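You operate a simulated robot arm through the tools that you are given. There is no shell and no other tool. Be economical: measure what you need, move in short steps, check, and stop when the job is done.

Carry out the task below with a simulated two-armed robot. There is one attempt and no reset: what you move stays moved.

Task
Pile the two spilt stacks back on the white stack and square them with the base's two sliders.
Fine: blue, then green on top; the sliders end out again.

Only the result counts: the job must be done as asked and must still hold three seconds after the hand-in. Knocking over, shifting, dropping, spilling or breaking anything else fails it.

Robot
Two 7-joint arms with two-finger grippers on one trunk, on a base that drives. Base frame: it is fixed to the floor where the robot stands at the start and does not move with it; the origin is under the middle of the robot, x ahead of it, y to its left, z up. Units: m, degrees, N and s.
The left shoulder is at the start at [0.064, 0.216, 1.169], the right one opposite. With the tool pointing down near the work surface each hand reaches from about 0.28 to 0.8 m from the robot's upright axis, wherever it stands, measured 20 degrees to its own side. Places, roughly: blue slider [0.6, 0.2, 0.9]; green slider [0.5, 0.4, 0.9]. Payload 3.18 kg a hand.
The TCP of each hand is the grasp point between the finger pads, 0.03 m short of the fingertips. In the tool frame z runs along the fingers and y along their closing line. Largest opening 0.144 m; the body of the gripper starts 0.103 m behind the TCP.
Orientation is that of the tool frame in the base frame, as a unit quaternion [x, y, z, w]. With the fingers straight down and closing along the base's y, the tool's x points along the base's -x, its y along +y and its z along -z.

Tools
- The arms move only by the tool step_arm. It takes "left_plan", "right_plan" or both (then of equal length, played together; a hand with none holds still); each is a list of rows, each an object of numbers (a shift or turn left out is 0, a gripper value left out holds the last): "tx", "ty", "tz": the shift along the base's x, y, z in units of 100 mm (1.0 is 100 mm); "rx", "ry", "rz": the turn, a rotation vector about the base's x, y, z in units of 180 degrees (1.0 is 180 degrees); "grip": the gripper command, from -1 (shut) to 1 (fully open), values between in proportion. In form: [{"tx": .., "ty": .., "tz": .., "rx": .., "ry": .., "rz": .., "grip": ..}, ...]. A call has 1 to 20 rows; each row is the pose to reach, as a shift and turn from the pose commanded when the call began. A call with a number of a shift or a turn outside -1 to 1 is refused whole. Each row takes 0.2 s and may step no farther than 0.05 m and 8.6 degrees from the row before; otherwise, or with a gripper value out of range, the whole call is refused. A pose out of reach is approached as far as the arm can. The call stops where the force on the tool passes 60 N (or 10 N more than at its start, if that is more) or the arm is blocked; 0.2 s more then pass. Each finger halts on what it meets, pressing with about 33 N; the grip force reading is that of the motor and also rises with nothing between the fingers. The clock runs only during rows and for 0.2 s after the last one: add rows that repeat a pose to give the fingers time. The reply holds the time, the measured pose of the TCP, the force on the tool along the base axes, the opening and the grip force, in the units named above and with some noise, with the torque about the TCP (base axes, N m) and any sound that the robot's microphone picked up.
- Cameras (640 x 400 px; columns grow to the right, rows downward): "scene" is now at [0.1409, 0.0026, 1.3414]; the picture's right is [0.01, -1.00, 0.00], its down [-0.73, -0.01, -0.69] and it looks along [0.69, 0.01, -0.73] (base axes); focal length 277 px, centre (320, 200). "left" rides on the left gripper at [0.077, -0.016, -0.143] in its tool frame; the picture's right is [0.21, 0.98, 0.00], its down [-0.84, 0.18, -0.51] and it looks along [-0.50, 0.11, 0.86] (tool axes); focal length 218 px, centre (320, 200). "right" rides on the right gripper at [0.076, 0.016, -0.143] in its tool frame; the picture's right is [-0.21, 0.98, 0.00], its down [-0.84, -0.18, -0.51] and it looks along [-0.50, -0.11, 0.86] (tool axes); focal length 218 px, centre (320, 200).
- snapshot(camera): a new picture of that camera. No time passes.
- lift_body(by): slides the trunk up (or, below 0, down) by that many m; the arms and the scene camera ride with it, the base frame stays. It gives what a move gives, with no picture.
- steer(legs): drives the robot by 1 to 6 legs, each [ahead, left, turn to the left] in m, m and degrees, along the robot's own axes; the way and the turn of a leg run together, so that a leg with both is an arc; at most 1.5 m and 180 degrees a leg. The arms and the cameras ride along, it lands a little off, and it stops where it bumps. It gives what a move gives.
- turn_head(pan, tilt): turns the head with the scene camera to pan (to the left, within 80 degrees either way) and tilt (down, from -29 to 69), counted from straight ahead of the robot. It gives what a move gives.
- locate(camera, pixels): for up to 12 pixels [column, row] of the newest picture of that camera ("zoom" is the newest enlarged one), the place [x, y, z] in the base frame of the surface seen there, good to about 0.002 m. No time passes.
- close_up(camera, box): a new picture of the part [left, top, right, bottom] of that camera's present view, enlarged. No time passes.
- close_job(): hands the job in; it is judged then, once.

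Go step by step. Measure first, check grasps and placings, and put right what went wrong. The budget is 80 turns and 78 pictures, counting those below and the enlarged ones. Unless the task says otherwise, let go and move clear before handing in, and close with one line.

The tools are called after "Emit:" as name(argument=value, ...) on one line, values as JSON. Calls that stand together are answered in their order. step_arm: Moves the arms, as the interface text tells. Its arguments: {"type":"object","properties":{"left_plan":{"type":"array","items":{"type":"object","properties":{"tx":{"type":"number"},"ty":{"type":"number"},"tz":{"type":"number"},"rx":{"type":"number"},"ry":{"type":"number"},"rz":{"type":"number"},"grip":{"type":"number"}}}},"right_plan":{"type":"array","items":{"type":"object","properties":{"tx":{"type":"number"},"ty":{"type":"number"},"tz":{"type":"number"},"rx":{"type":"number"},"ry":{"type":"number"},"rz":{"type":"number"},"grip":{"type":"number"}}}}},"required":[]} The other tools are called the same way: lift_body (by) slides the trunk up or down; steer (legs) drives the base; turn_head (pan, tilt) turns the head that bears the scene camera; snapshot (camera) takes a picture; locate (camera, pixels) gives the place of the surface under pixels of a picture; close_up (camera, box) takes an enlarged picture of a part of a camera's view; close_job () hands the job in.

At the start:

```text
time: 0.0
left_ee_pos: [0.351, 0.2273, 1.1093]
left_orientation: [-0.001, 1.0, -0.001, -0.001]
left_ft_force: [0.5, -0.6, 0.0]
left_wrist_torque: [0.01, -0.01, -0.01]
left_opening: 0.144
left_grasp_force: 0.0
right_ee_pos: [0.3411, -0.0254, 1.1002]
right_orientation: [0.0, 1.0, 0.0, -0.002]
right_ft_force: [-0.2, 0.6, 0.4]
right_wrist_torque: [0.0, 0.02, 0.0]
right_opening: 0.1438
right_grasp_force: 0.1
trunk travel left (down, up): [-0.25, 0.119]
robot x, y, heading: [-0.0013, 0.0013, 0.1]
head pan, tilt: [0.4, 46.7]
```

scene: 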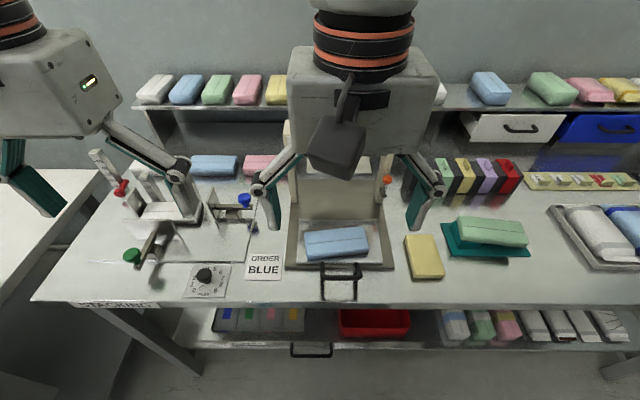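
right: 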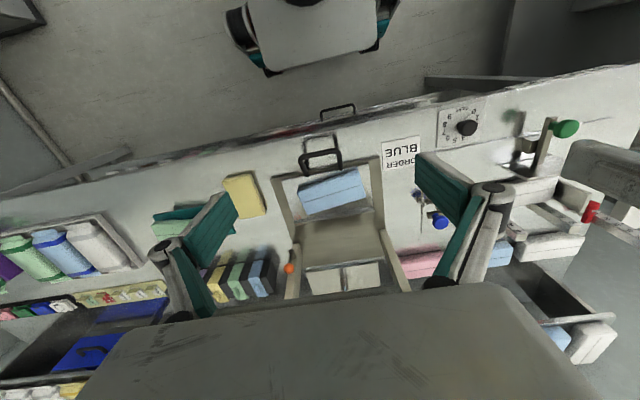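
left: 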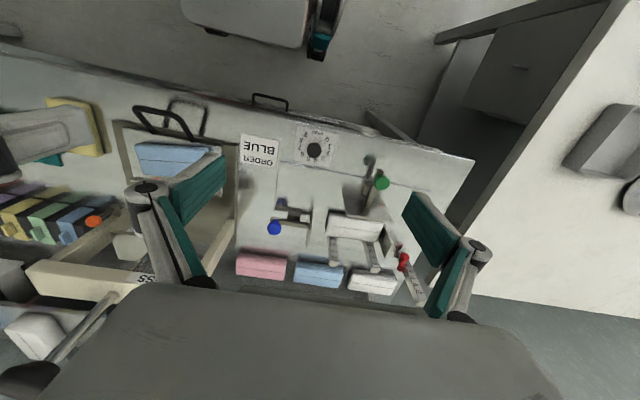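

The scene shows a jogger-like station at the left (blue knob near 245,200, green knob near 130,255, red at 122,187), and several coloured blocks. I'll look at it enlarged.

Emit:
close_up(camera="scene", box=[60, 130, 300, 310])

Emit:
close_up(camera="left", box=[200, 100, 480, 310])

Emit:
close_up(camera="scene", box=[260, 130, 640, 370])

```text
2.22 times, centred on (180, 220) of scene
```

zoom: 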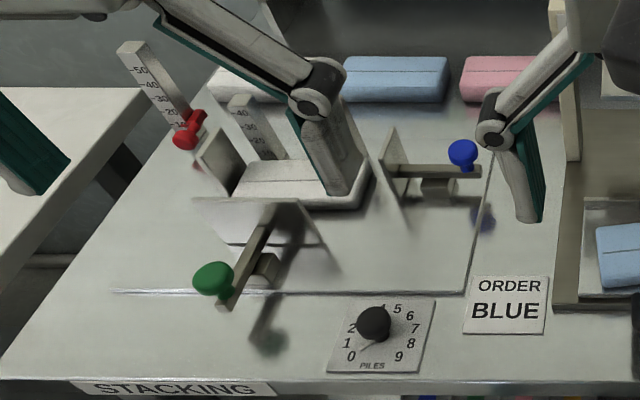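

```text
1.90 times, centred on (340, 205) of left
```

zoom: 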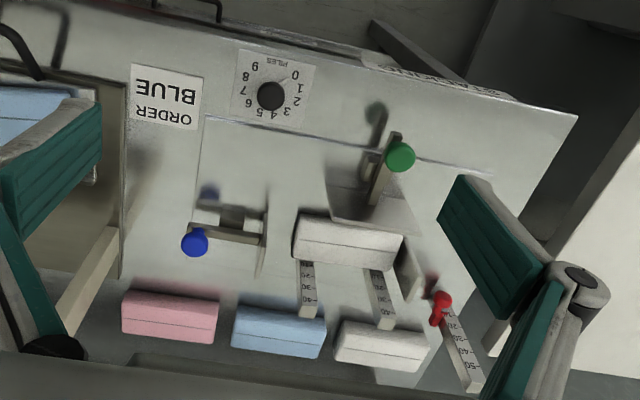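

```text
1.67 times, centred on (450, 250) of scene
```

zoom: 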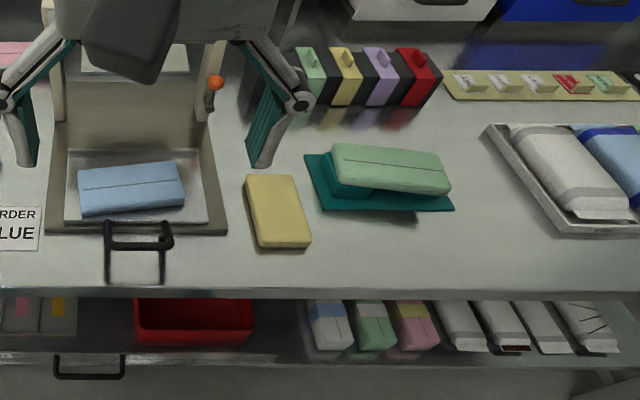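

Blue lies askew in the tray (335,242) and green askew on a teal thing (490,232); the white stack sits in the station. I'll measure these and move the arms out of view for better pictures.

Emit:
locate(camera="scene", pixels=[[335, 240], [490, 230], [425, 250], [460, 240], [165, 212], [132, 255], [152, 262], [243, 200], [122, 188], [213, 165], [205, 255], [200, 280]])

Emit:
step_arm(left_plan=[{"ty": 0.4, "tz": 0.2}, {"ty": 0.8, "tz": 0.4}, {"ty": 1.0, "tz": 0.6, "tx": -0.3}, {"ty": 1.0, "tz": 0.8, "tx": -0.6}], right_plan=[{"ty": -0.4}, {"ty": -0.8}, {"ty": -1.0, "tx": -0.3}, {"ty": -1.0, "tx": -0.5}])

Emit:
snapshot(camera="scene")

Emit:
snapshot(camera="left")

```text
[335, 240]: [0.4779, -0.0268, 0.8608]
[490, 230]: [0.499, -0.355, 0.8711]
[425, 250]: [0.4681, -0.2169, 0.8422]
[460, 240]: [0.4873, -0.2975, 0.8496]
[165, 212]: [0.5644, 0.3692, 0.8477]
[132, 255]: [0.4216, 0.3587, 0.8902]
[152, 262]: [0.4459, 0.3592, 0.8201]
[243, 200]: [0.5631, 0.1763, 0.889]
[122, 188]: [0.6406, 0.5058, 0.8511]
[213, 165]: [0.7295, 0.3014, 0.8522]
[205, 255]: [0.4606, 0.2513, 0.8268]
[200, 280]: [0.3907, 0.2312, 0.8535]
```

```text
time: 1.0
left_ee_pos: [0.2945, 0.3312, 1.1929]
left_orientation: [-0.001, 1.0, -0.001, -0.001]
left_ft_force: [-1.2, -0.3, 0.1]
left_wrist_torque: [0.05, -0.02, -0.03]
left_opening: 0.1441
left_grasp_force: 0.1
right_ee_pos: [0.2904, -0.1274, 1.0992]
right_orientation: [0.0, 1.0, 0.0, -0.001]
right_ft_force: [0.0, 1.3, 1.2]
right_wrist_torque: [-0.02, 0.03, 0.0]
right_opening: 0.1439
right_grasp_force: 0.1
trunk travel left (down, up): [-0.25, 0.119]
robot x, y, heading: [0.0009, 0.0023, 0.3]
head pan, tilt: [0.4, 46.7]
```

```text
71 pictures are left
```

scene: 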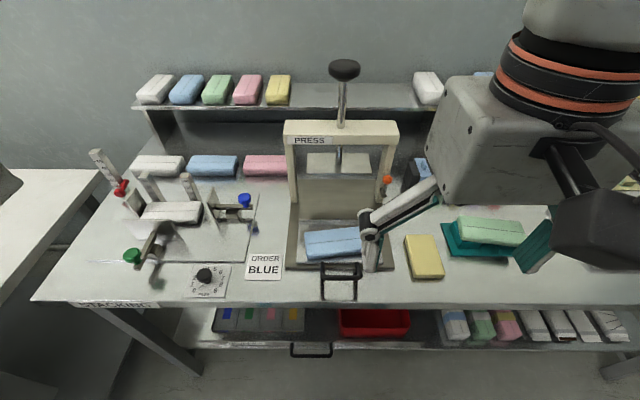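

```text
70 pictures are left
```

left: 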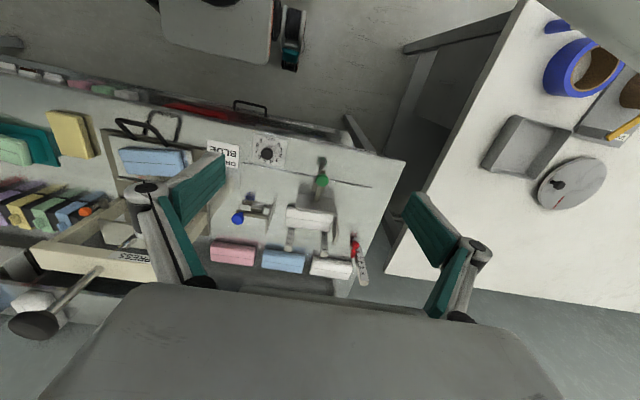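

The station and the press tray are now clear. Close-ups of the station, press and green pile.

Emit:
close_up(camera="scene", box=[80, 140, 290, 300])

Emit:
close_up(camera="scene", box=[390, 190, 550, 290])

Emit:
close_up(camera="scene", box=[270, 170, 430, 310])

```text
2.50 times, centred on (185, 220) of scene
```

zoom: 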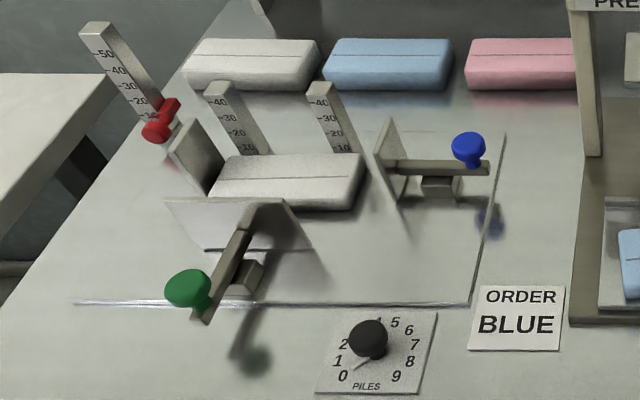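

```text
4.00 times, centred on (470, 240) of scene
```

zoom: 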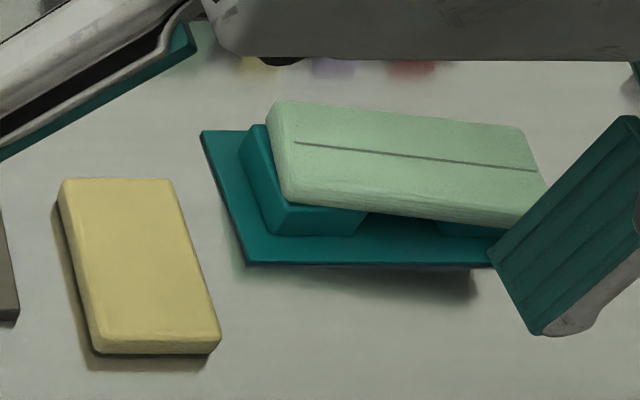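

```text
2.86 times, centred on (350, 240) of scene
```

zoom: 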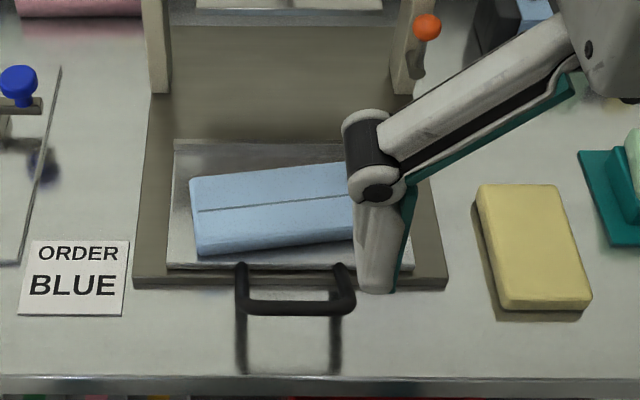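

Now I'll measure the geometry: block corners and station parts.

Emit:
close_up(camera="scene", box=[80, 140, 290, 300])

Emit:
locate(camera="zoom", pixels=[[236, 160], [360, 158], [345, 200], [215, 195], [285, 180], [205, 150], [225, 210], [310, 240], [392, 150], [468, 148], [190, 285], [245, 250]])

Emit:
locate(camera="zoom", pixels=[[270, 215], [215, 88], [325, 88], [240, 130], [340, 130], [180, 155], [200, 125], [440, 165], [225, 270], [437, 190], [400, 260], [248, 280]])

Emit:
locate(camera="scene", pixels=[[306, 233], [357, 229], [310, 252], [332, 242], [308, 257], [330, 253], [340, 265], [461, 220], [518, 222], [462, 236], [520, 240], [490, 231]])

```text
2.50 times, centred on (185, 220) of scene
```

zoom: 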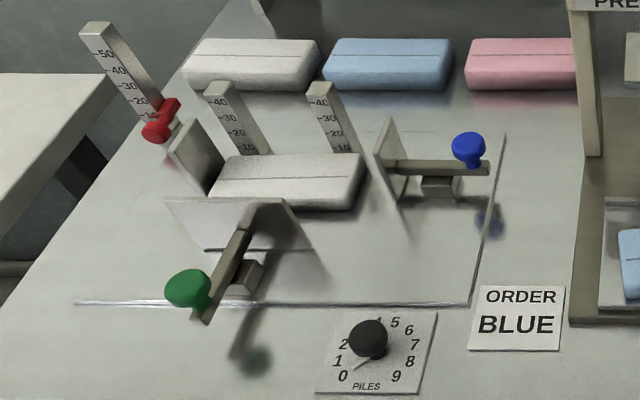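

```text
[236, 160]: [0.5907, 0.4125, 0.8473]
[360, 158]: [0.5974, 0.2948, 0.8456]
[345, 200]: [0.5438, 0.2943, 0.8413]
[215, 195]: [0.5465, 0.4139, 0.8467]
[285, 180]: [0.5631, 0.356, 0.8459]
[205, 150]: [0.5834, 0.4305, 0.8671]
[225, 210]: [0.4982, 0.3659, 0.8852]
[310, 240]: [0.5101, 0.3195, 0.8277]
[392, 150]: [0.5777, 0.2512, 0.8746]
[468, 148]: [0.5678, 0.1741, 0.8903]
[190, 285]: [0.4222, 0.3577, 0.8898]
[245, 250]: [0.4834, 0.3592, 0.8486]
```

```text
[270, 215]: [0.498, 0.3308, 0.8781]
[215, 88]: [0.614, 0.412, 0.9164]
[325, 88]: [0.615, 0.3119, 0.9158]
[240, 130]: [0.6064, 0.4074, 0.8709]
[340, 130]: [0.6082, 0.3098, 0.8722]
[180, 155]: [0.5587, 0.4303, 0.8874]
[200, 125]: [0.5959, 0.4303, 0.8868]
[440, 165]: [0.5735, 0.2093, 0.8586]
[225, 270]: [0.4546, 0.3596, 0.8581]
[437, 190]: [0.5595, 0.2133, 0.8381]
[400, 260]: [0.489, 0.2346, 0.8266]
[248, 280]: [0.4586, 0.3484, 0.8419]
```

```text
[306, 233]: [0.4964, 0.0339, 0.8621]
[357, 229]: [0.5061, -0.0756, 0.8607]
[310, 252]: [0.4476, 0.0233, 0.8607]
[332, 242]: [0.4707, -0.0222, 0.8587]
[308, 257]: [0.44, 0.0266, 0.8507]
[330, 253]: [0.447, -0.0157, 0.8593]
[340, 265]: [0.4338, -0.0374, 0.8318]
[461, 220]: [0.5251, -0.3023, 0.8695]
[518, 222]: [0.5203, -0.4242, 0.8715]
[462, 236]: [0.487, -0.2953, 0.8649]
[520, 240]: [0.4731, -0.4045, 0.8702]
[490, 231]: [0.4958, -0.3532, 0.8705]
```

The station plate is at z≈0.827, white's top at 0.846, posts at x≈0.607 and the left wall at y≈0.43. I'll move the right arm clear of the blue and green views and look again.

Emit:
step_arm(right_plan=[{"tz": 0.4, "ty": -0.2}, {"tz": 0.8, "ty": -0.5}, {"tz": 1.0, "ty": -0.9}, {"tz": 1.0, "ty": -1.0, "tx": -0.3}])

Emit:
close_up(camera="scene", box=[270, 170, 430, 310])

Emit:
snapshot(camera="scene")

```text
time: 2.0
left_ee_pos: [0.2945, 0.3297, 1.1911]
left_orientation: [-0.001, 1.0, -0.001, -0.001]
left_ft_force: [0.4, -0.1, -0.5]
left_wrist_torque: [-0.01, 0.0, -0.01]
left_opening: 0.1442
left_grasp_force: 0.0
right_ee_pos: [0.2612, -0.228, 1.1973]
right_orientation: [-0.001, 1.0, 0.0, 0.0]
right_ft_force: [-0.3, 0.7, -0.2]
right_wrist_torque: [-0.04, -0.03, -0.02]
right_opening: 0.1438
right_grasp_force: 0.0
trunk travel left (down, up): [-0.25, 0.119]
robot x, y, heading: [0.0001, -0.0022, 0.1]
head pan, tilt: [0.4, 46.7]
```

```text
2.86 times, centred on (350, 240) of scene
```

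zoom: 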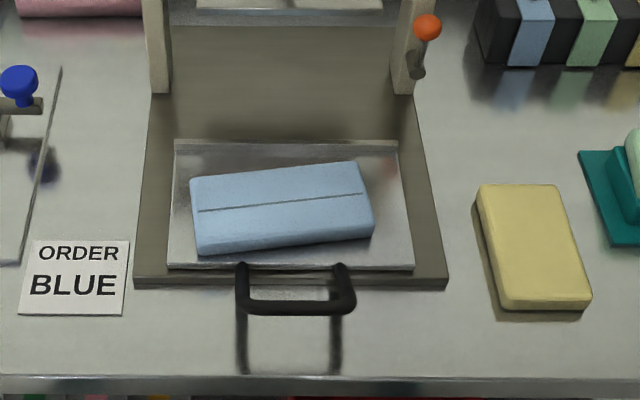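

```text
64 pictures are left
```

scene: 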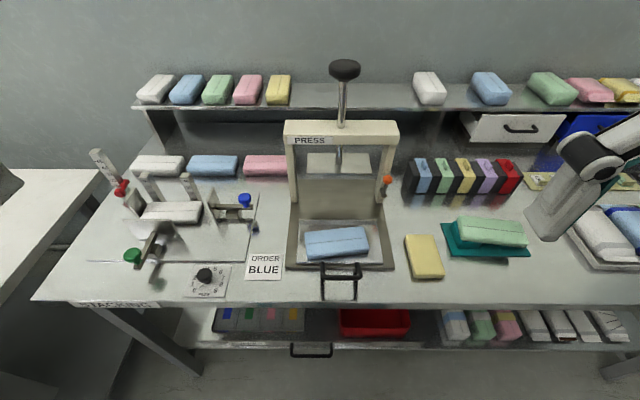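

Blue lies on a flat tray plate; I'll measure its outline, the plate, and the green and its cradle.

Emit:
locate(camera="zoom", pixels=[[194, 180], [357, 164], [198, 240], [370, 225], [282, 205], [210, 250], [360, 236], [180, 255], [390, 255], [250, 268], [295, 303], [280, 262]])

Emit:
close_up(camera="scene", box=[390, 190, 550, 290])

Emit:
locate(camera="zoom", pixels=[[285, 103], [522, 130], [300, 195], [540, 215], [410, 160], [325, 225], [250, 130], [255, 250], [225, 150], [475, 230], [410, 235], [420, 215]])

```text
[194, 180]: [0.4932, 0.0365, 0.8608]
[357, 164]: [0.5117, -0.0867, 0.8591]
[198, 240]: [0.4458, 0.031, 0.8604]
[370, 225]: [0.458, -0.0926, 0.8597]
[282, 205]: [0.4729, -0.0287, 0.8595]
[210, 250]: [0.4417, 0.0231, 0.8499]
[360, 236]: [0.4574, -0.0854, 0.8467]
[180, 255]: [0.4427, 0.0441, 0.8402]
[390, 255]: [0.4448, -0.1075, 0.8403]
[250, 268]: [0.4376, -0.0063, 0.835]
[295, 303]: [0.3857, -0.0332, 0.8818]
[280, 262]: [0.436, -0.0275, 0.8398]
```

```text
4.00 times, centred on (470, 240) of scene
```

zoom: 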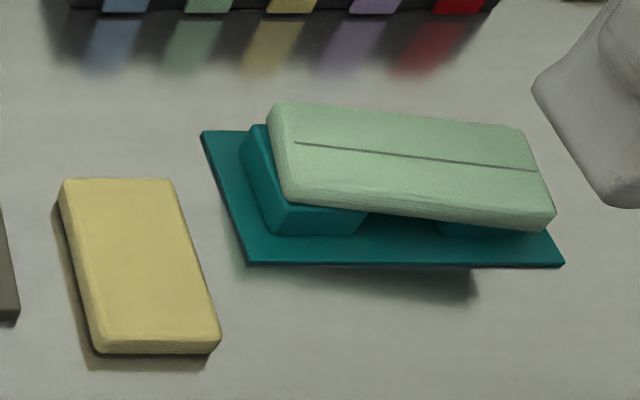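

```text
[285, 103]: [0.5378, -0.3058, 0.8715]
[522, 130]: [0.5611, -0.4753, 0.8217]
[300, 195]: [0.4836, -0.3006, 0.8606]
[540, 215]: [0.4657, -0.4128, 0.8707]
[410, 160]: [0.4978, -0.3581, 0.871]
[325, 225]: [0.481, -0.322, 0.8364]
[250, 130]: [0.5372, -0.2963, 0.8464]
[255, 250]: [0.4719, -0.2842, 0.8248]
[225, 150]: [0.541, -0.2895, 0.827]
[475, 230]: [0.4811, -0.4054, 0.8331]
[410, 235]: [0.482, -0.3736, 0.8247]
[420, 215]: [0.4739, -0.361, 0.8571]
```

Blue: centre about (0.477, -0.028), top 0.860 on a plate at 0.840, yaw about +7°. Green: top at 0.871. I'll check the press frame for clearance and turn the left gripper so it closes along the blocks' short side, moving forward in the same call.

Emit:
locate(camera="scene", pixels=[[345, 68], [300, 140], [390, 130], [345, 133], [293, 190], [383, 195], [387, 180], [335, 165], [340, 110], [200, 100]])

Emit:
step_arm(left_plan=[{"rz": -0.046, "tx": 0.1}, {"rz": -0.092, "tx": 0.2}, {"rz": -0.138, "tx": 0.3}, {"rz": -0.184, "tx": 0.4}, {"rz": -0.23, "tx": 0.5}, {"rz": -0.276, "tx": 0.6}, {"rz": -0.322, "tx": 0.7}, {"rz": -0.368, "tx": 0.8}, {"rz": -0.415, "tx": 0.9}, {"rz": -0.461, "tx": 1.0}])

```text
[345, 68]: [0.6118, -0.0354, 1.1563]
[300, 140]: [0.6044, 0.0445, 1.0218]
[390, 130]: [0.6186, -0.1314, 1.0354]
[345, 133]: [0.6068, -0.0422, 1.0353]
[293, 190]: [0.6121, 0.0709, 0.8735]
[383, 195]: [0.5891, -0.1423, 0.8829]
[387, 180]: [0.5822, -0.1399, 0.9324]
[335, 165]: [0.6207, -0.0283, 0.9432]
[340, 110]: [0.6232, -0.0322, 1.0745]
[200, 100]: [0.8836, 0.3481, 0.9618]
```

```text
time: 4.2
left_ee_pos: [0.2502, 0.125, 1.1674]
left_orientation: [0.514, 0.857, -0.012, 0.019]
left_ft_force: [-0.4, -0.7, 0.7]
left_wrist_torque: [0.03, -0.04, -0.01]
left_opening: 0.144
left_grasp_force: 0.0
left hand out of reach, approached as far as the arm can: row 2, 3, 4, 5, 6, 7, 8, 9, 10
right_ee_pos: [0.2614, -0.2289, 1.196]
right_orientation: [0.0, 1.0, 0.001, 0.0]
right_ft_force: [-0.9, 0.6, 0.2]
right_wrist_torque: [0.08, -0.05, 0.03]
right_opening: 0.1439
right_grasp_force: 0.1
trunk travel left (down, up): [-0.25, 0.119]
robot x, y, heading: [-0.0022, 0.0008, 0.0]
head pan, tilt: [0.4, 46.7]
```

The arm couldn't reach that pose (too high and near the shoulder). I'll lower the commanded height to let it converge.

Emit:
step_arm(left_plan=[{"tz": -0.2}, {"tz": -0.4}, {"tz": -0.6}, {"tz": -0.8}, {"tz": -1.0}, {"tz": -1.0}, {"tz": -1.0}])

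Emit:
snapshot(camera="scene")

```text
time: 5.8
left_ee_pos: [0.2569, 0.1306, 1.0635]
left_orientation: [0.529, 0.848, 0.001, 0.025]
left_ft_force: [0.7, 0.7, 0.1]
left_wrist_torque: [-0.01, 0.02, -0.06]
left_opening: 0.1439
left_grasp_force: 0.2
left hand out of reach, approached as far as the arm can: row 5, 6, 7
right_ee_pos: [0.2625, -0.2278, 1.1966]
right_orientation: [0.0, 1.0, 0.0, -0.001]
right_ft_force: [0.1, -0.1, -0.1]
right_wrist_torque: [0.0, -0.01, 0.01]
right_opening: 0.1441
right_grasp_force: 0.0
trunk travel left (down, up): [-0.25, 0.119]
robot x, y, heading: [0.003, 0.0014, -0.1]
head pan, tilt: [0.4, 46.7]
```

```text
62 pictures are left
```

scene: 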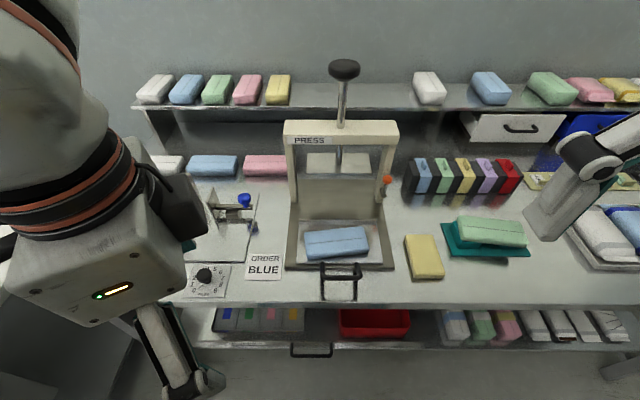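

The wrist hits its limit at about -63°. I'll turn the other way instead (+161° from here), moving the hand ahead and left meanwhile.

Emit:
step_arm(left_plan=[{"rz": 0.047, "tx": 0.1, "ty": 0.1}, {"rz": 0.094, "tx": 0.2, "ty": 0.2}, {"rz": 0.141, "tx": 0.3, "ty": 0.3}, {"rz": 0.188, "tx": 0.4, "ty": 0.4}, {"rz": 0.235, "tx": 0.5, "ty": 0.5}, {"rz": 0.282, "tx": 0.6, "ty": 0.6}, {"rz": 0.329, "tx": 0.7, "ty": 0.7}, {"rz": 0.376, "tx": 0.8, "ty": 0.8}, {"rz": 0.423, "tx": 0.9, "ty": 0.9}, {"rz": 0.47, "tx": 1.0, "ty": 1.0}, {"rz": 0.517, "tx": 1.0, "ty": 1.0}, {"rz": 0.564, "tx": 1.0, "ty": 1.0}, {"rz": 0.611, "tx": 1.0, "ty": 1.0}, {"rz": 0.658, "tx": 1.0, "ty": 1.0}, {"rz": 0.705, "tx": 1.0, "ty": 1.0}, {"rz": 0.752, "tx": 1.0, "ty": 1.0}, {"rz": 0.799, "tx": 1.0, "ty": 1.0}, {"rz": 0.846, "tx": 1.0, "ty": 1.0}, {"rz": 0.893, "tx": 1.0, "ty": 1.0}])

```text
time: 9.8
left_ee_pos: [0.3584, 0.2328, 1.0628]
left_orientation: [0.749, -0.662, -0.025, -0.003]
left_ft_force: [-0.3, 0.6, 0.4]
left_wrist_torque: [-0.02, -0.02, 0.03]
left_opening: 0.1438
left_grasp_force: 0.1
right_ee_pos: [0.2631, -0.2277, 1.1965]
right_orientation: [0.0, 1.0, 0.0, -0.001]
right_ft_force: [-0.1, 0.8, 0.4]
right_wrist_torque: [-0.03, -0.01, -0.03]
right_opening: 0.144
right_grasp_force: 0.0
trunk travel left (down, up): [-0.25, 0.119]
robot x, y, heading: [-0.0032, -0.001, 0.2]
head pan, tilt: [0.4, 46.7]
```

This orientation works (short-side closing, about 3° tilted). I'll take the tilt out and drive right 0.26 m to bring the left hand over blue.

Emit:
step_arm(left_plan=[{"rx": -0.012, "ry": -0.0107, "tx": 0.3}, {"rx": -0.012, "ry": -0.0107, "tx": 0.6}, {"rx": -0.012, "ry": -0.0107, "tx": 0.6}])

Emit:
steer(legs=[[0, -0.26, 0]])

Emit:
snapshot(camera="scene")

Emit:
snapshot(camera="left")

```text
time: 10.6
left_ee_pos: [0.4167, 0.2325, 1.0612]
left_orientation: [0.748, -0.664, 0.0, 0.0]
left_ft_force: [0.2, -0.1, -0.1]
left_wrist_torque: [0.0, -0.02, -0.01]
left_opening: 0.1439
left_grasp_force: 0.0
right_ee_pos: [0.2596, -0.2289, 1.1969]
right_orientation: [0.0, 1.0, 0.001, -0.001]
right_ft_force: [-0.9, -0.2, -0.4]
right_wrist_torque: [-0.03, -0.01, 0.01]
right_opening: 0.1441
right_grasp_force: 0.1
trunk travel left (down, up): [-0.25, 0.119]
robot x, y, heading: [0.0022, -0.0003, 0.0]
head pan, tilt: [0.4, 46.7]
```

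```text
time: 13.5
left_ee_pos: [0.4166, -0.0304, 1.0602]
left_orientation: [0.748, -0.663, -0.001, 0.0]
left_ft_force: [0.3, -0.5, 0.5]
left_wrist_torque: [0.0, -0.01, 0.01]
left_opening: 0.1441
left_grasp_force: 0.0
right_ee_pos: [0.2617, -0.492, 1.1967]
right_orientation: [-0.001, 1.0, 0.0, -0.001]
right_ft_force: [-0.4, 0.0, -1.4]
right_wrist_torque: [0.01, 0.02, 0.01]
right_opening: 0.1439
right_grasp_force: 0.1
trunk travel left (down, up): [-0.25, 0.119]
robot x, y, heading: [-0.0025, -0.2631, 0.1]
head pan, tilt: [0.4, 46.7]
```

```text
61 pictures are left
```

scene: 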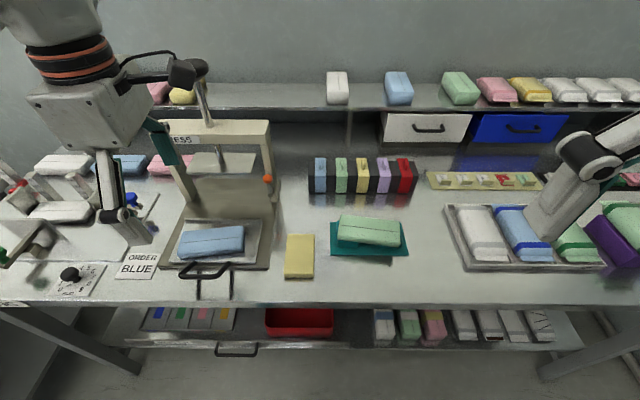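

```text
60 pictures are left
```

left: 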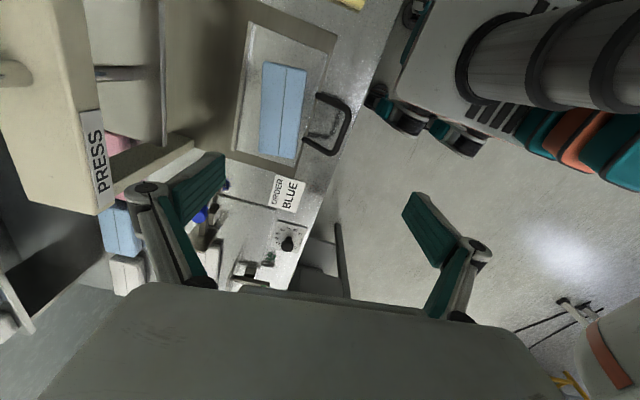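

The hand is at (0.417, -0.030), clear of everything. I'll move over blue with the opening cut to ~0.09 so the front finger misses the tray handle (bar at x≈0.386), and descend halfway.

Emit:
step_arm(left_plan=[{"tx": 0.3, "tz": -0.1, "grip": 0.25}, {"tx": 0.6, "ty": 0.02, "tz": -0.3}, {"tx": 0.6, "ty": 0.02, "tz": -0.6}, {"tx": 0.6, "ty": 0.02, "tz": -0.9}, {"tx": 0.6, "ty": 0.02, "tz": -1.0}, {"tx": 0.6, "ty": 0.02, "tz": -1.0}])

Emit:
snapshot(camera="left")

Emit:
close_up(camera="scene", box=[100, 150, 300, 310])

```text
time: 14.9
left_ee_pos: [0.4756, -0.0277, 0.9639]
left_orientation: [0.748, -0.664, -0.001, -0.001]
left_ft_force: [0.3, 0.5, 0.5]
left_wrist_torque: [-0.01, 0.0, 0.02]
left_opening: 0.0899
left_grasp_force: 0.2
right_ee_pos: [0.2629, -0.4903, 1.1962]
right_orientation: [-0.001, 1.0, 0.001, -0.001]
right_ft_force: [-0.4, -0.1, -0.6]
right_wrist_torque: [0.02, -0.01, -0.02]
right_opening: 0.1438
right_grasp_force: 0.0
trunk travel left (down, up): [-0.25, 0.119]
robot x, y, heading: [-0.0002, -0.2633, 0.1]
head pan, tilt: [0.4, 46.7]
```

```text
59 pictures are left
```

left: 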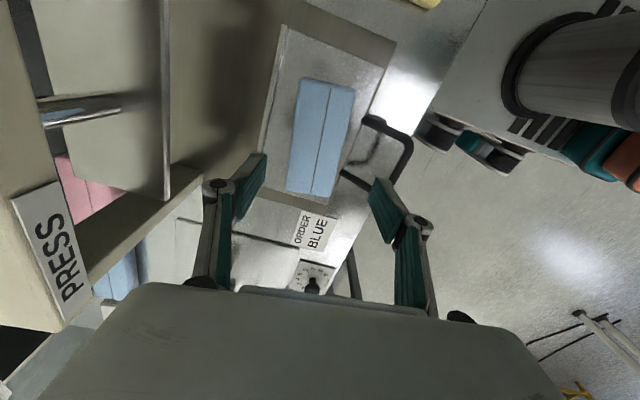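

```text
2.50 times, centred on (200, 230) of scene
```

zoom: 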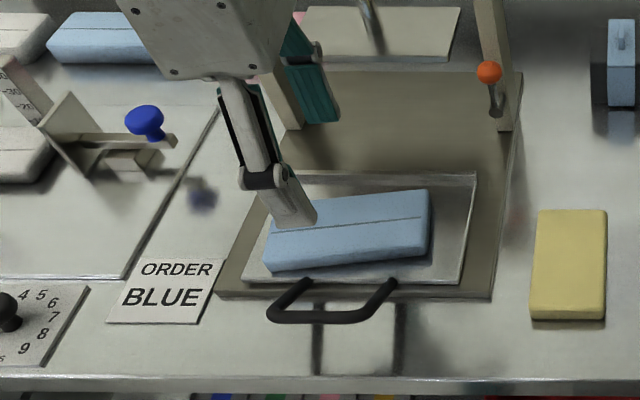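

The hand is above blue and the press frame is clear. I'll verify blue's outline from the left camera before descending.

Emit:
locate(camera="left", pixels=[[304, 82], [352, 90], [290, 188], [325, 194], [320, 140]])

```text
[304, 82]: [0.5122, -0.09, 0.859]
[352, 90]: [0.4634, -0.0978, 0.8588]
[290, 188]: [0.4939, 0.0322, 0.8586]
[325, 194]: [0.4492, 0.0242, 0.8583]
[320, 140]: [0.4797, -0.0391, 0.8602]
```

Blue's centre is (0.480, -0.033), yaw 7.6°, as planned. Descend to z 0.873 and close.

Emit:
step_arm(left_plan=[{"tx": 0.04, "ty": -0.05, "tz": -0.3}, {"tx": 0.04, "ty": -0.05, "tz": -0.6}, {"tx": 0.04, "ty": -0.05, "tz": -0.8}, {"tx": 0.04, "ty": -0.05, "tz": -0.92}, {"tx": 0.04, "ty": -0.05, "tz": -0.92}, {"tx": 0.04, "ty": -0.05, "tz": -0.92, "grip": -1}, {"tx": 0.04, "ty": -0.05, "tz": -0.92, "grip": -1}, {"tx": 0.04, "ty": -0.05, "tz": -0.92, "grip": -1}])

Emit:
snapshot(camera="left")

```text
time: 16.7
left_ee_pos: [0.4801, -0.0333, 0.8713]
left_orientation: [0.748, -0.664, -0.001, -0.001]
left_ft_force: [0.6, -0.1, 1.4]
left_wrist_torque: [-0.02, 0.01, 0.03]
left_opening: 0.0586
left_grasp_force: 33.2
right_ee_pos: [0.2625, -0.4918, 1.197]
right_orientation: [-0.001, 1.0, 0.001, 0.0]
right_ft_force: [-0.3, -0.6, 0.4]
right_wrist_torque: [0.03, 0.02, 0.01]
right_opening: 0.144
right_grasp_force: 0.1
trunk travel left (down, up): [-0.25, 0.119]
robot x, y, heading: [0.002, -0.2637, 0.2]
head pan, tilt: [0.4, 46.7]
```

```text
57 pictures are left
```

left: 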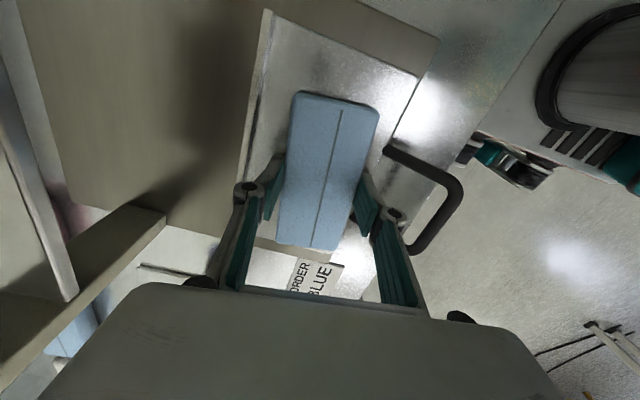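

Blue is held (opening 0.0586, 33 N). Lift, square the yaw, then drive back left.

Emit:
step_arm(left_plan=[{"tz": 0.2}, {"tz": 0.5}, {"tz": 0.8, "rz": -0.02}, {"tz": 1.0, "rz": -0.0405}, {"tz": 1.0, "rz": -0.0405}])

Emit:
steer(legs=[[0, 0.385, 0]])

Emit:
snapshot(camera="left")

Emit:
snapshot(camera="scene")

```text
time: 17.9
left_ee_pos: [0.4832, -0.032, 0.9702]
left_orientation: [-0.704, 0.71, 0.001, 0.001]
left_ft_force: [-0.7, 0.1, 0.5]
left_wrist_torque: [-0.03, -0.02, 0.0]
left_opening: 0.0584
left_grasp_force: 33.1
right_ee_pos: [0.2615, -0.4921, 1.1964]
right_orientation: [-0.002, 1.0, 0.001, -0.001]
right_ft_force: [0.0, -0.2, 0.2]
right_wrist_torque: [0.01, 0.01, 0.02]
right_opening: 0.1439
right_grasp_force: 0.1
trunk travel left (down, up): [-0.25, 0.119]
robot x, y, heading: [0.0003, -0.2636, 0.2]
head pan, tilt: [0.4, 46.7]
```

```text
time: 21.9
left_ee_pos: [0.4784, 0.3682, 0.9719]
left_orientation: [0.707, -0.707, 0.0, -0.001]
left_ft_force: [-0.4, -0.4, 0.0]
left_wrist_torque: [0.0, 0.0, -0.02]
left_opening: 0.0581
left_grasp_force: 32.9
right_ee_pos: [0.2623, -0.0915, 1.1958]
right_orientation: [-0.005, 1.0, 0.0, -0.001]
right_ft_force: [0.5, 1.5, -0.8]
right_wrist_torque: [-0.01, -0.01, 0.06]
right_opening: 0.1441
right_grasp_force: 0.2
trunk travel left (down, up): [-0.25, 0.119]
robot x, y, heading: [-0.0041, 0.1322, 0.5]
head pan, tilt: [0.4, 46.7]
```

```text
56 pictures are left
```

left: 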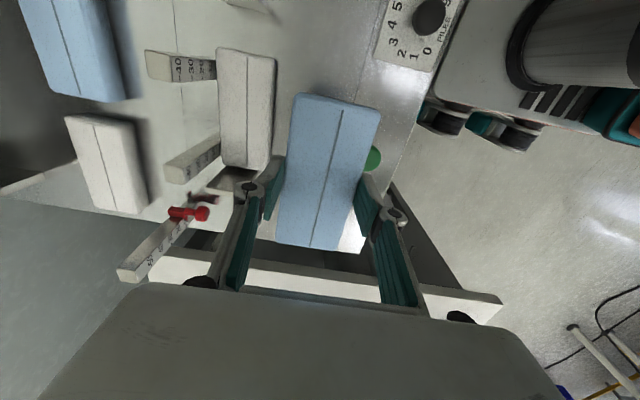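

```text
55 pictures are left
```

scene: 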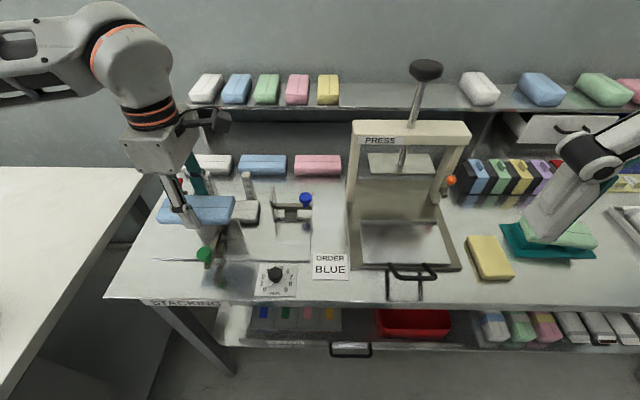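

Blue is held level. Now I'll measure white's outline and the posts from the left camera, along with blue's.

Emit:
locate(camera="left", pixels=[[224, 52], [272, 60], [223, 155], [264, 162], [245, 110], [214, 68], [216, 140], [297, 98], [376, 110], [282, 235], [335, 245], [240, 178]])

```text
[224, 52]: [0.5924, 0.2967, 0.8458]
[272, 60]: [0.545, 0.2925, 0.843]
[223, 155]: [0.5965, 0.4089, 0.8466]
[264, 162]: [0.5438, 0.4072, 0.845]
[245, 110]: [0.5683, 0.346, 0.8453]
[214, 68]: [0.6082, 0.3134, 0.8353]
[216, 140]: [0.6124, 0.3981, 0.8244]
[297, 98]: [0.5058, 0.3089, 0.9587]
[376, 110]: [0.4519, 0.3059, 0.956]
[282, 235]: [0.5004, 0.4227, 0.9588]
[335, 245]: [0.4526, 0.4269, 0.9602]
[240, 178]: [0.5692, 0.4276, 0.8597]
```

White's centre is (0.569, 0.351), top 0.8455, square. I'll carry blue over it and lower to just above contact.

Emit:
step_arm(left_plan=[{"tx": 0.3, "ty": -0.05}, {"tx": 0.6, "ty": -0.1}, {"tx": 0.88, "ty": -0.165}, {"tx": 0.88, "ty": -0.165}, {"tx": 0.88, "ty": -0.165, "tz": -0.25}, {"tx": 0.88, "ty": -0.165, "tz": -0.5}, {"tx": 0.88, "ty": -0.165, "tz": -0.7}, {"tx": 0.88, "ty": -0.165, "tz": -0.8}, {"tx": 0.88, "ty": -0.165, "tz": -0.88}, {"tx": 0.88, "ty": -0.165, "tz": -0.88}])

Emit:
snapshot(camera="left")

Emit:
close_up(camera="scene", box=[130, 130, 350, 290])

```text
time: 24.1
left_ee_pos: [0.5656, 0.3526, 0.8821]
left_orientation: [-0.707, 0.707, 0.0, 0.001]
left_ft_force: [0.6, 0.9, 0.0]
left_wrist_torque: [0.0, 0.0, -0.05]
left_opening: 0.0585
left_grasp_force: 32.6
right_ee_pos: [0.2624, -0.0911, 1.1955]
right_orientation: [-0.005, 1.0, 0.0, -0.001]
right_ft_force: [-0.3, 0.3, 0.3]
right_wrist_torque: [0.0, -0.02, -0.03]
right_opening: 0.1441
right_grasp_force: 0.1
trunk travel left (down, up): [-0.25, 0.119]
robot x, y, heading: [-0.0023, 0.1366, 0.7]
head pan, tilt: [0.4, 46.7]
```

```text
54 pictures are left
```

left: 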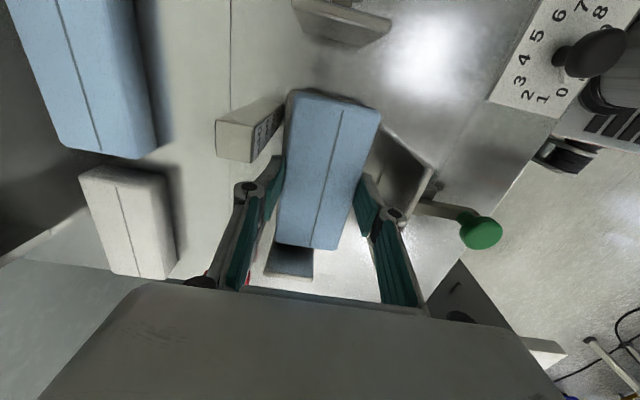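

```text
2.50 times, centred on (240, 210) of scene
```

zoom: 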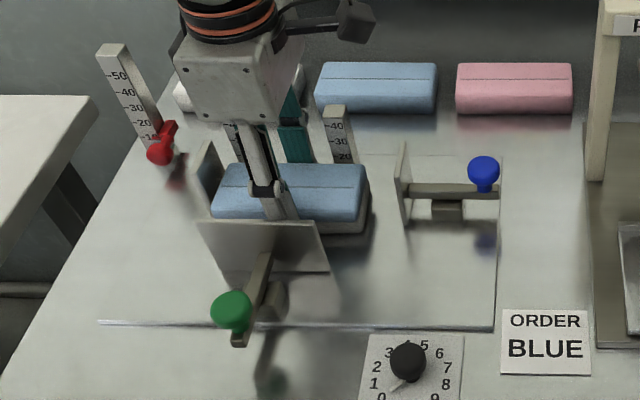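

Blue hovers about 4 mm above white, well aligned. Lower to contact, open only slightly (fingers between the posts and the green paddle), and lift away.

Emit:
step_arm(left_plan=[{"tz": -0.02}, {"tz": -0.035}, {"tz": -0.045}, {"tz": -0.045}])

```text
time: 25.1
left_ee_pos: [0.5665, 0.352, 0.8777]
left_orientation: [0.707, -0.707, 0.0, -0.001]
left_ft_force: [-0.5, -0.6, -1.1]
left_wrist_torque: [0.01, 0.02, 0.0]
left_opening: 0.0585
left_grasp_force: 33.1
right_ee_pos: [0.2612, -0.0922, 1.1964]
right_orientation: [-0.005, 1.0, 0.0, -0.002]
right_ft_force: [-0.5, 0.1, 1.0]
right_wrist_torque: [0.01, 0.01, 0.01]
right_opening: 0.144
right_grasp_force: 0.0
trunk travel left (down, up): [-0.25, 0.119]
robot x, y, heading: [0.0002, 0.1352, 0.5]
head pan, tilt: [0.4, 46.7]
```

No contact force yet; I'll go down another 1–2 mm to look for it.

Emit:
step_arm(left_plan=[{"tz": -0.007}, {"tz": -0.014}, {"tz": -0.014}])

```text
time: 25.9
left_ee_pos: [0.565, 0.3515, 0.8764]
left_orientation: [0.707, -0.707, -0.001, 0.0]
left_ft_force: [-0.6, 0.9, 0.2]
left_wrist_torque: [0.0, 0.08, 0.02]
left_opening: 0.0584
left_grasp_force: 33.5
right_ee_pos: [0.2611, -0.0931, 1.1971]
right_orientation: [-0.004, 1.0, 0.0, -0.001]
right_ft_force: [0.7, -0.8, -0.1]
right_wrist_torque: [-0.01, -0.05, 0.02]
right_opening: 0.1441
right_grasp_force: 0.0
trunk travel left (down, up): [-0.25, 0.119]
robot x, y, heading: [-0.0052, 0.1358, 0.8]
head pan, tilt: [0.4, 46.7]
```

Emit:
step_arm(left_plan=[{"tz": -0.01}, {"tz": -0.02}, {"tz": -0.02}])

Emit:
close_up(camera="scene", box=[180, 170, 290, 250])

```text
time: 26.8
left_ee_pos: [0.566, 0.3518, 0.8761]
left_orientation: [0.708, -0.706, 0.0, -0.001]
left_ft_force: [0.3, -0.2, 9.6]
left_wrist_torque: [-0.02, 0.12, 0.04]
left_opening: 0.0586
left_grasp_force: 33.0
right_ee_pos: [0.2618, -0.0921, 1.1972]
right_orientation: [-0.006, 1.0, 0.0, 0.001]
right_ft_force: [-0.5, 0.5, 0.2]
right_wrist_torque: [0.0, 0.01, -0.02]
right_opening: 0.1443
right_grasp_force: 0.1
trunk travel left (down, up): [-0.25, 0.119]
robot x, y, heading: [-0.0017, 0.1325, 0.4]
head pan, tilt: [0.4, 46.7]
```

```text
5.00 times, centred on (235, 210) of scene
```

zoom: 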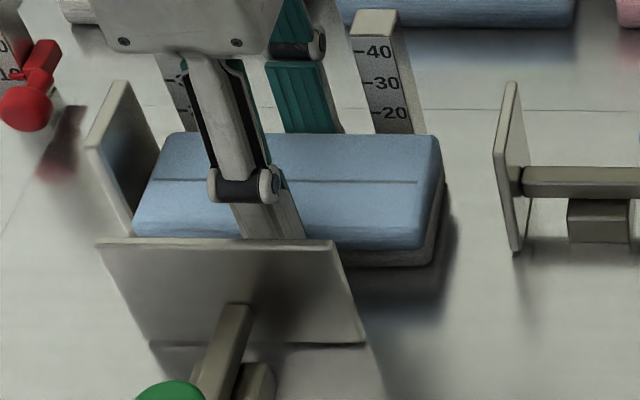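

Contact now (9.6 N upward), with blue on white. Release slightly and lift straight up.

Emit:
step_arm(left_plan=[{"tz": 0.0, "grip": 0.04}, {"tz": 0.0, "grip": 0.04}, {"tz": 0.1, "grip": 0.04}, {"tz": 0.3}, {"tz": 0.6}, {"tz": 0.9}, {"tz": 1.0}, {"tz": 1.0}])

Emit:
snapshot(camera="left")

```text
time: 28.6
left_ee_pos: [0.5655, 0.3536, 0.9748]
left_orientation: [0.708, -0.706, -0.001, 0.0]
left_ft_force: [0.0, -0.1, 0.0]
left_wrist_torque: [0.01, -0.03, 0.02]
left_opening: 0.0749
left_grasp_force: 0.1
right_ee_pos: [0.262, -0.0919, 1.1966]
right_orientation: [-0.006, 1.0, 0.0, -0.001]
right_ft_force: [-1.1, 0.6, -0.9]
right_wrist_torque: [0.01, -0.02, 0.01]
right_opening: 0.1438
right_grasp_force: 0.0
trunk travel left (down, up): [-0.25, 0.119]
robot x, y, heading: [-0.0014, 0.1338, 0.7]
head pan, tilt: [0.4, 46.7]
```

```text
51 pictures are left
```

left: 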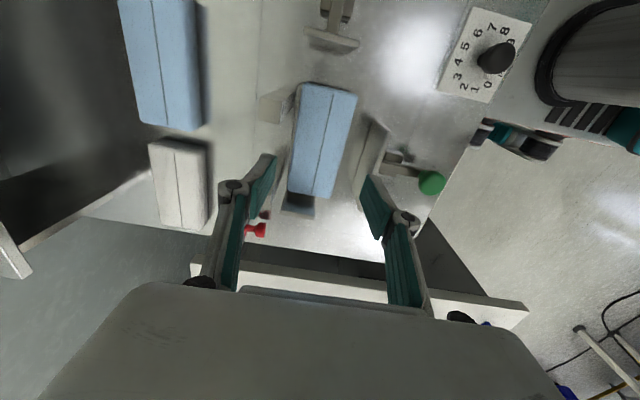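

Blue sits on white cleanly. Pull the hand back, raise a bit, and drive right about 0.71 m to green.

Emit:
step_arm(left_plan=[{"tz": 0.3}, {"tz": 0.5, "tx": -0.3}, {"tz": 0.5, "tx": -0.6}, {"tz": 0.5, "tx": -0.9}, {"tz": 0.5, "tx": -0.9}])

Emit:
steer(legs=[[0, -0.705, -0.5]])

Emit:
snapshot(camera="left")

Emit:
snapshot(camera="scene")

```text
time: 29.8
left_ee_pos: [0.4762, 0.3503, 1.0269]
left_orientation: [0.708, -0.707, -0.002, 0.0]
left_ft_force: [-0.6, 0.4, -0.2]
left_wrist_torque: [-0.01, 0.04, 0.02]
left_opening: 0.0749
left_grasp_force: 0.1
right_ee_pos: [0.2616, -0.093, 1.1953]
right_orientation: [-0.005, 1.0, 0.0, -0.001]
right_ft_force: [0.5, 0.0, -0.2]
right_wrist_torque: [0.02, 0.01, -0.01]
right_opening: 0.1442
right_grasp_force: 0.1
trunk travel left (down, up): [-0.25, 0.119]
robot x, y, heading: [-0.0034, 0.1341, 0.7]
head pan, tilt: [0.4, 46.7]
```

```text
time: 36.4
left_ee_pos: [0.4811, -0.3565, 1.0285]
left_orientation: [-0.704, 0.71, 0.001, 0.001]
left_ft_force: [-0.3, -0.3, 0.2]
left_wrist_torque: [0.01, 0.0, -0.04]
left_opening: 0.0748
left_grasp_force: 0.2
right_ee_pos: [0.2614, -0.7972, 1.1967]
right_orientation: [0.0, 1.0, -0.001, -0.001]
right_ft_force: [-0.4, -0.1, 0.1]
right_wrist_torque: [-0.03, 0.01, 0.0]
right_opening: 0.1441
right_grasp_force: 0.1
trunk travel left (down, up): [-0.25, 0.119]
robot x, y, heading: [0.0002, -0.5701, 0.2]
head pan, tilt: [0.4, 46.7]
```

```text
50 pictures are left
```

left: 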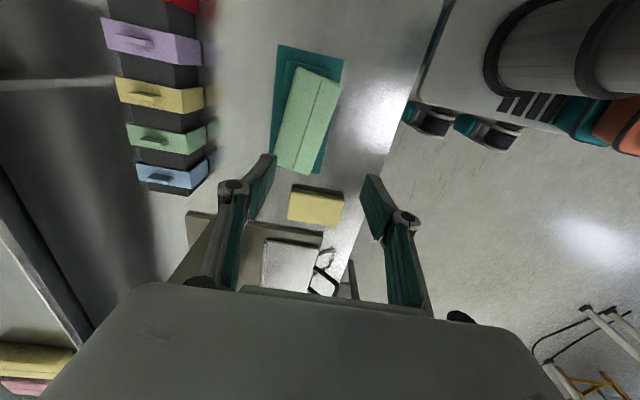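

```text
49 pictures are left
```

scene: 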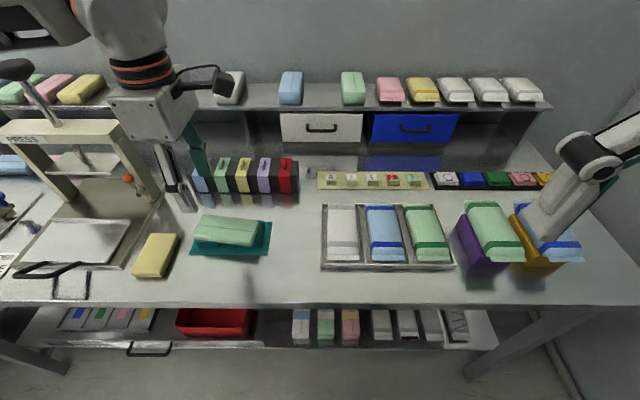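

Green on the teal cradle is in view; locate its corners and the cradle.

Emit:
locate(camera="left", pixels=[[299, 72], [336, 84], [280, 162], [311, 170], [308, 120], [282, 50], [340, 62], [276, 140], [320, 168], [290, 70]])

Emit:
close_up(camera="left", box=[240, 30, 380, 190])

Emit:
close_up(camera="scene", box=[170, 190, 300, 270])

```text
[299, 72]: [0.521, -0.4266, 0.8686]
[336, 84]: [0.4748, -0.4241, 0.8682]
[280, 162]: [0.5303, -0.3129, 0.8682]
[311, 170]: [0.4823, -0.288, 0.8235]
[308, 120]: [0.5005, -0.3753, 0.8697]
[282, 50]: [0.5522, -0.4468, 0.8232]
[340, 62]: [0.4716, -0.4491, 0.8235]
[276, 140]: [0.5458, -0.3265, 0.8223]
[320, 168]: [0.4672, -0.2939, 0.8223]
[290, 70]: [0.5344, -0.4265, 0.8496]
```

```text
2.50 times, centred on (310, 110) of left
```

zoom: 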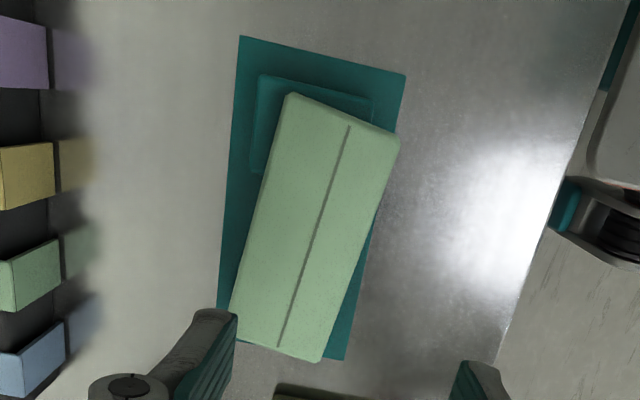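

```text
4.92 times, centred on (235, 230) of scene
```

zoom: 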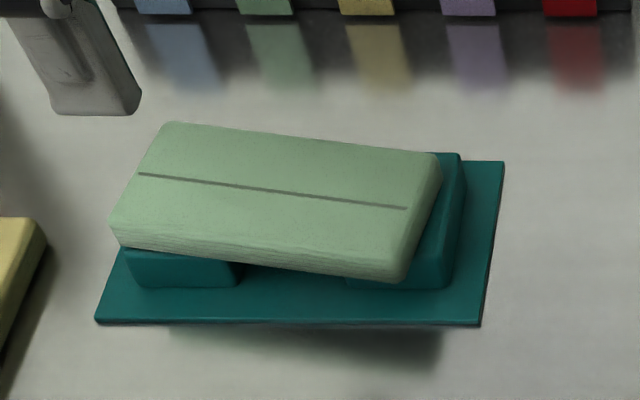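

Emit:
close_up(camera="left", box=[240, 30, 380, 190])

Emit:
locate(camera="zoom", pixels=[[292, 99], [394, 143], [238, 336], [316, 354], [265, 215], [357, 245], [315, 230]])

```text
2.50 times, centred on (310, 110) of left
```

zoom: 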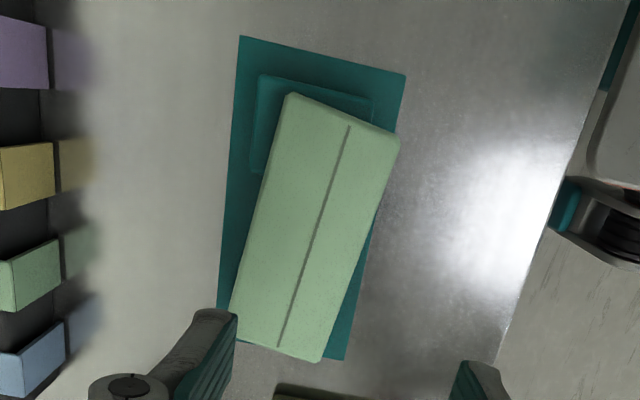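

```text
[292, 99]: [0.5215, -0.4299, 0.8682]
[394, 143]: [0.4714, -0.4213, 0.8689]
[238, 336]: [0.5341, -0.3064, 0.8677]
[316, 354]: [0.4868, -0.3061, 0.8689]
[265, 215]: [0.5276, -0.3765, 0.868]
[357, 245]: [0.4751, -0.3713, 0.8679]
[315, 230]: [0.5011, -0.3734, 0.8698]
```

Green: centre (0.5035, -0.366), yaw -6.7°, top 0.8687. Align and descend partway, then finish and grip with fingertips about 0.85, above the ridges.

Emit:
step_arm(left_plan=[{"tx": 0.22, "ty": -0.095, "tz": -0.2, "rz": -0.0345}, {"tx": 0.22, "ty": -0.095, "tz": -0.5, "rz": -0.0345}, {"tx": 0.22, "ty": -0.095, "tz": -0.8, "rz": -0.0345}, {"tx": 0.22, "ty": -0.095, "tz": -1.0, "rz": -0.0345}, {"tx": 0.22, "ty": -0.095, "tz": -1.0, "rz": -0.0345, "grip": 0.15}])

Emit:
snapshot(camera="left")

```text
time: 37.5
left_ee_pos: [0.5023, -0.3674, 0.9292]
left_orientation: [-0.665, 0.747, 0.001, 0.0]
left_ft_force: [0.1, -0.1, 0.3]
left_wrist_torque: [0.02, 0.01, -0.03]
left_opening: 0.0826
left_grasp_force: 0.0
right_ee_pos: [0.2635, -0.7972, 1.1964]
right_orientation: [0.0, 1.0, 0.0, 0.0]
right_ft_force: [-0.4, -0.4, 0.1]
right_wrist_torque: [0.0, -0.04, -0.02]
right_opening: 0.144
right_grasp_force: 0.0
trunk travel left (down, up): [-0.25, 0.119]
robot x, y, heading: [-0.0005, -0.569, 0.1]
head pan, tilt: [0.4, 46.7]
```

```text
45 pictures are left
```

left: 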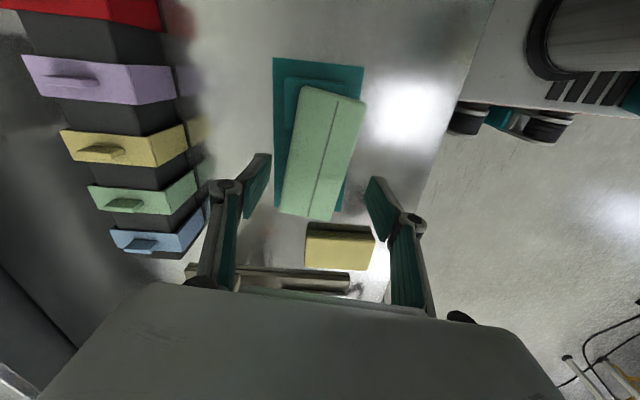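

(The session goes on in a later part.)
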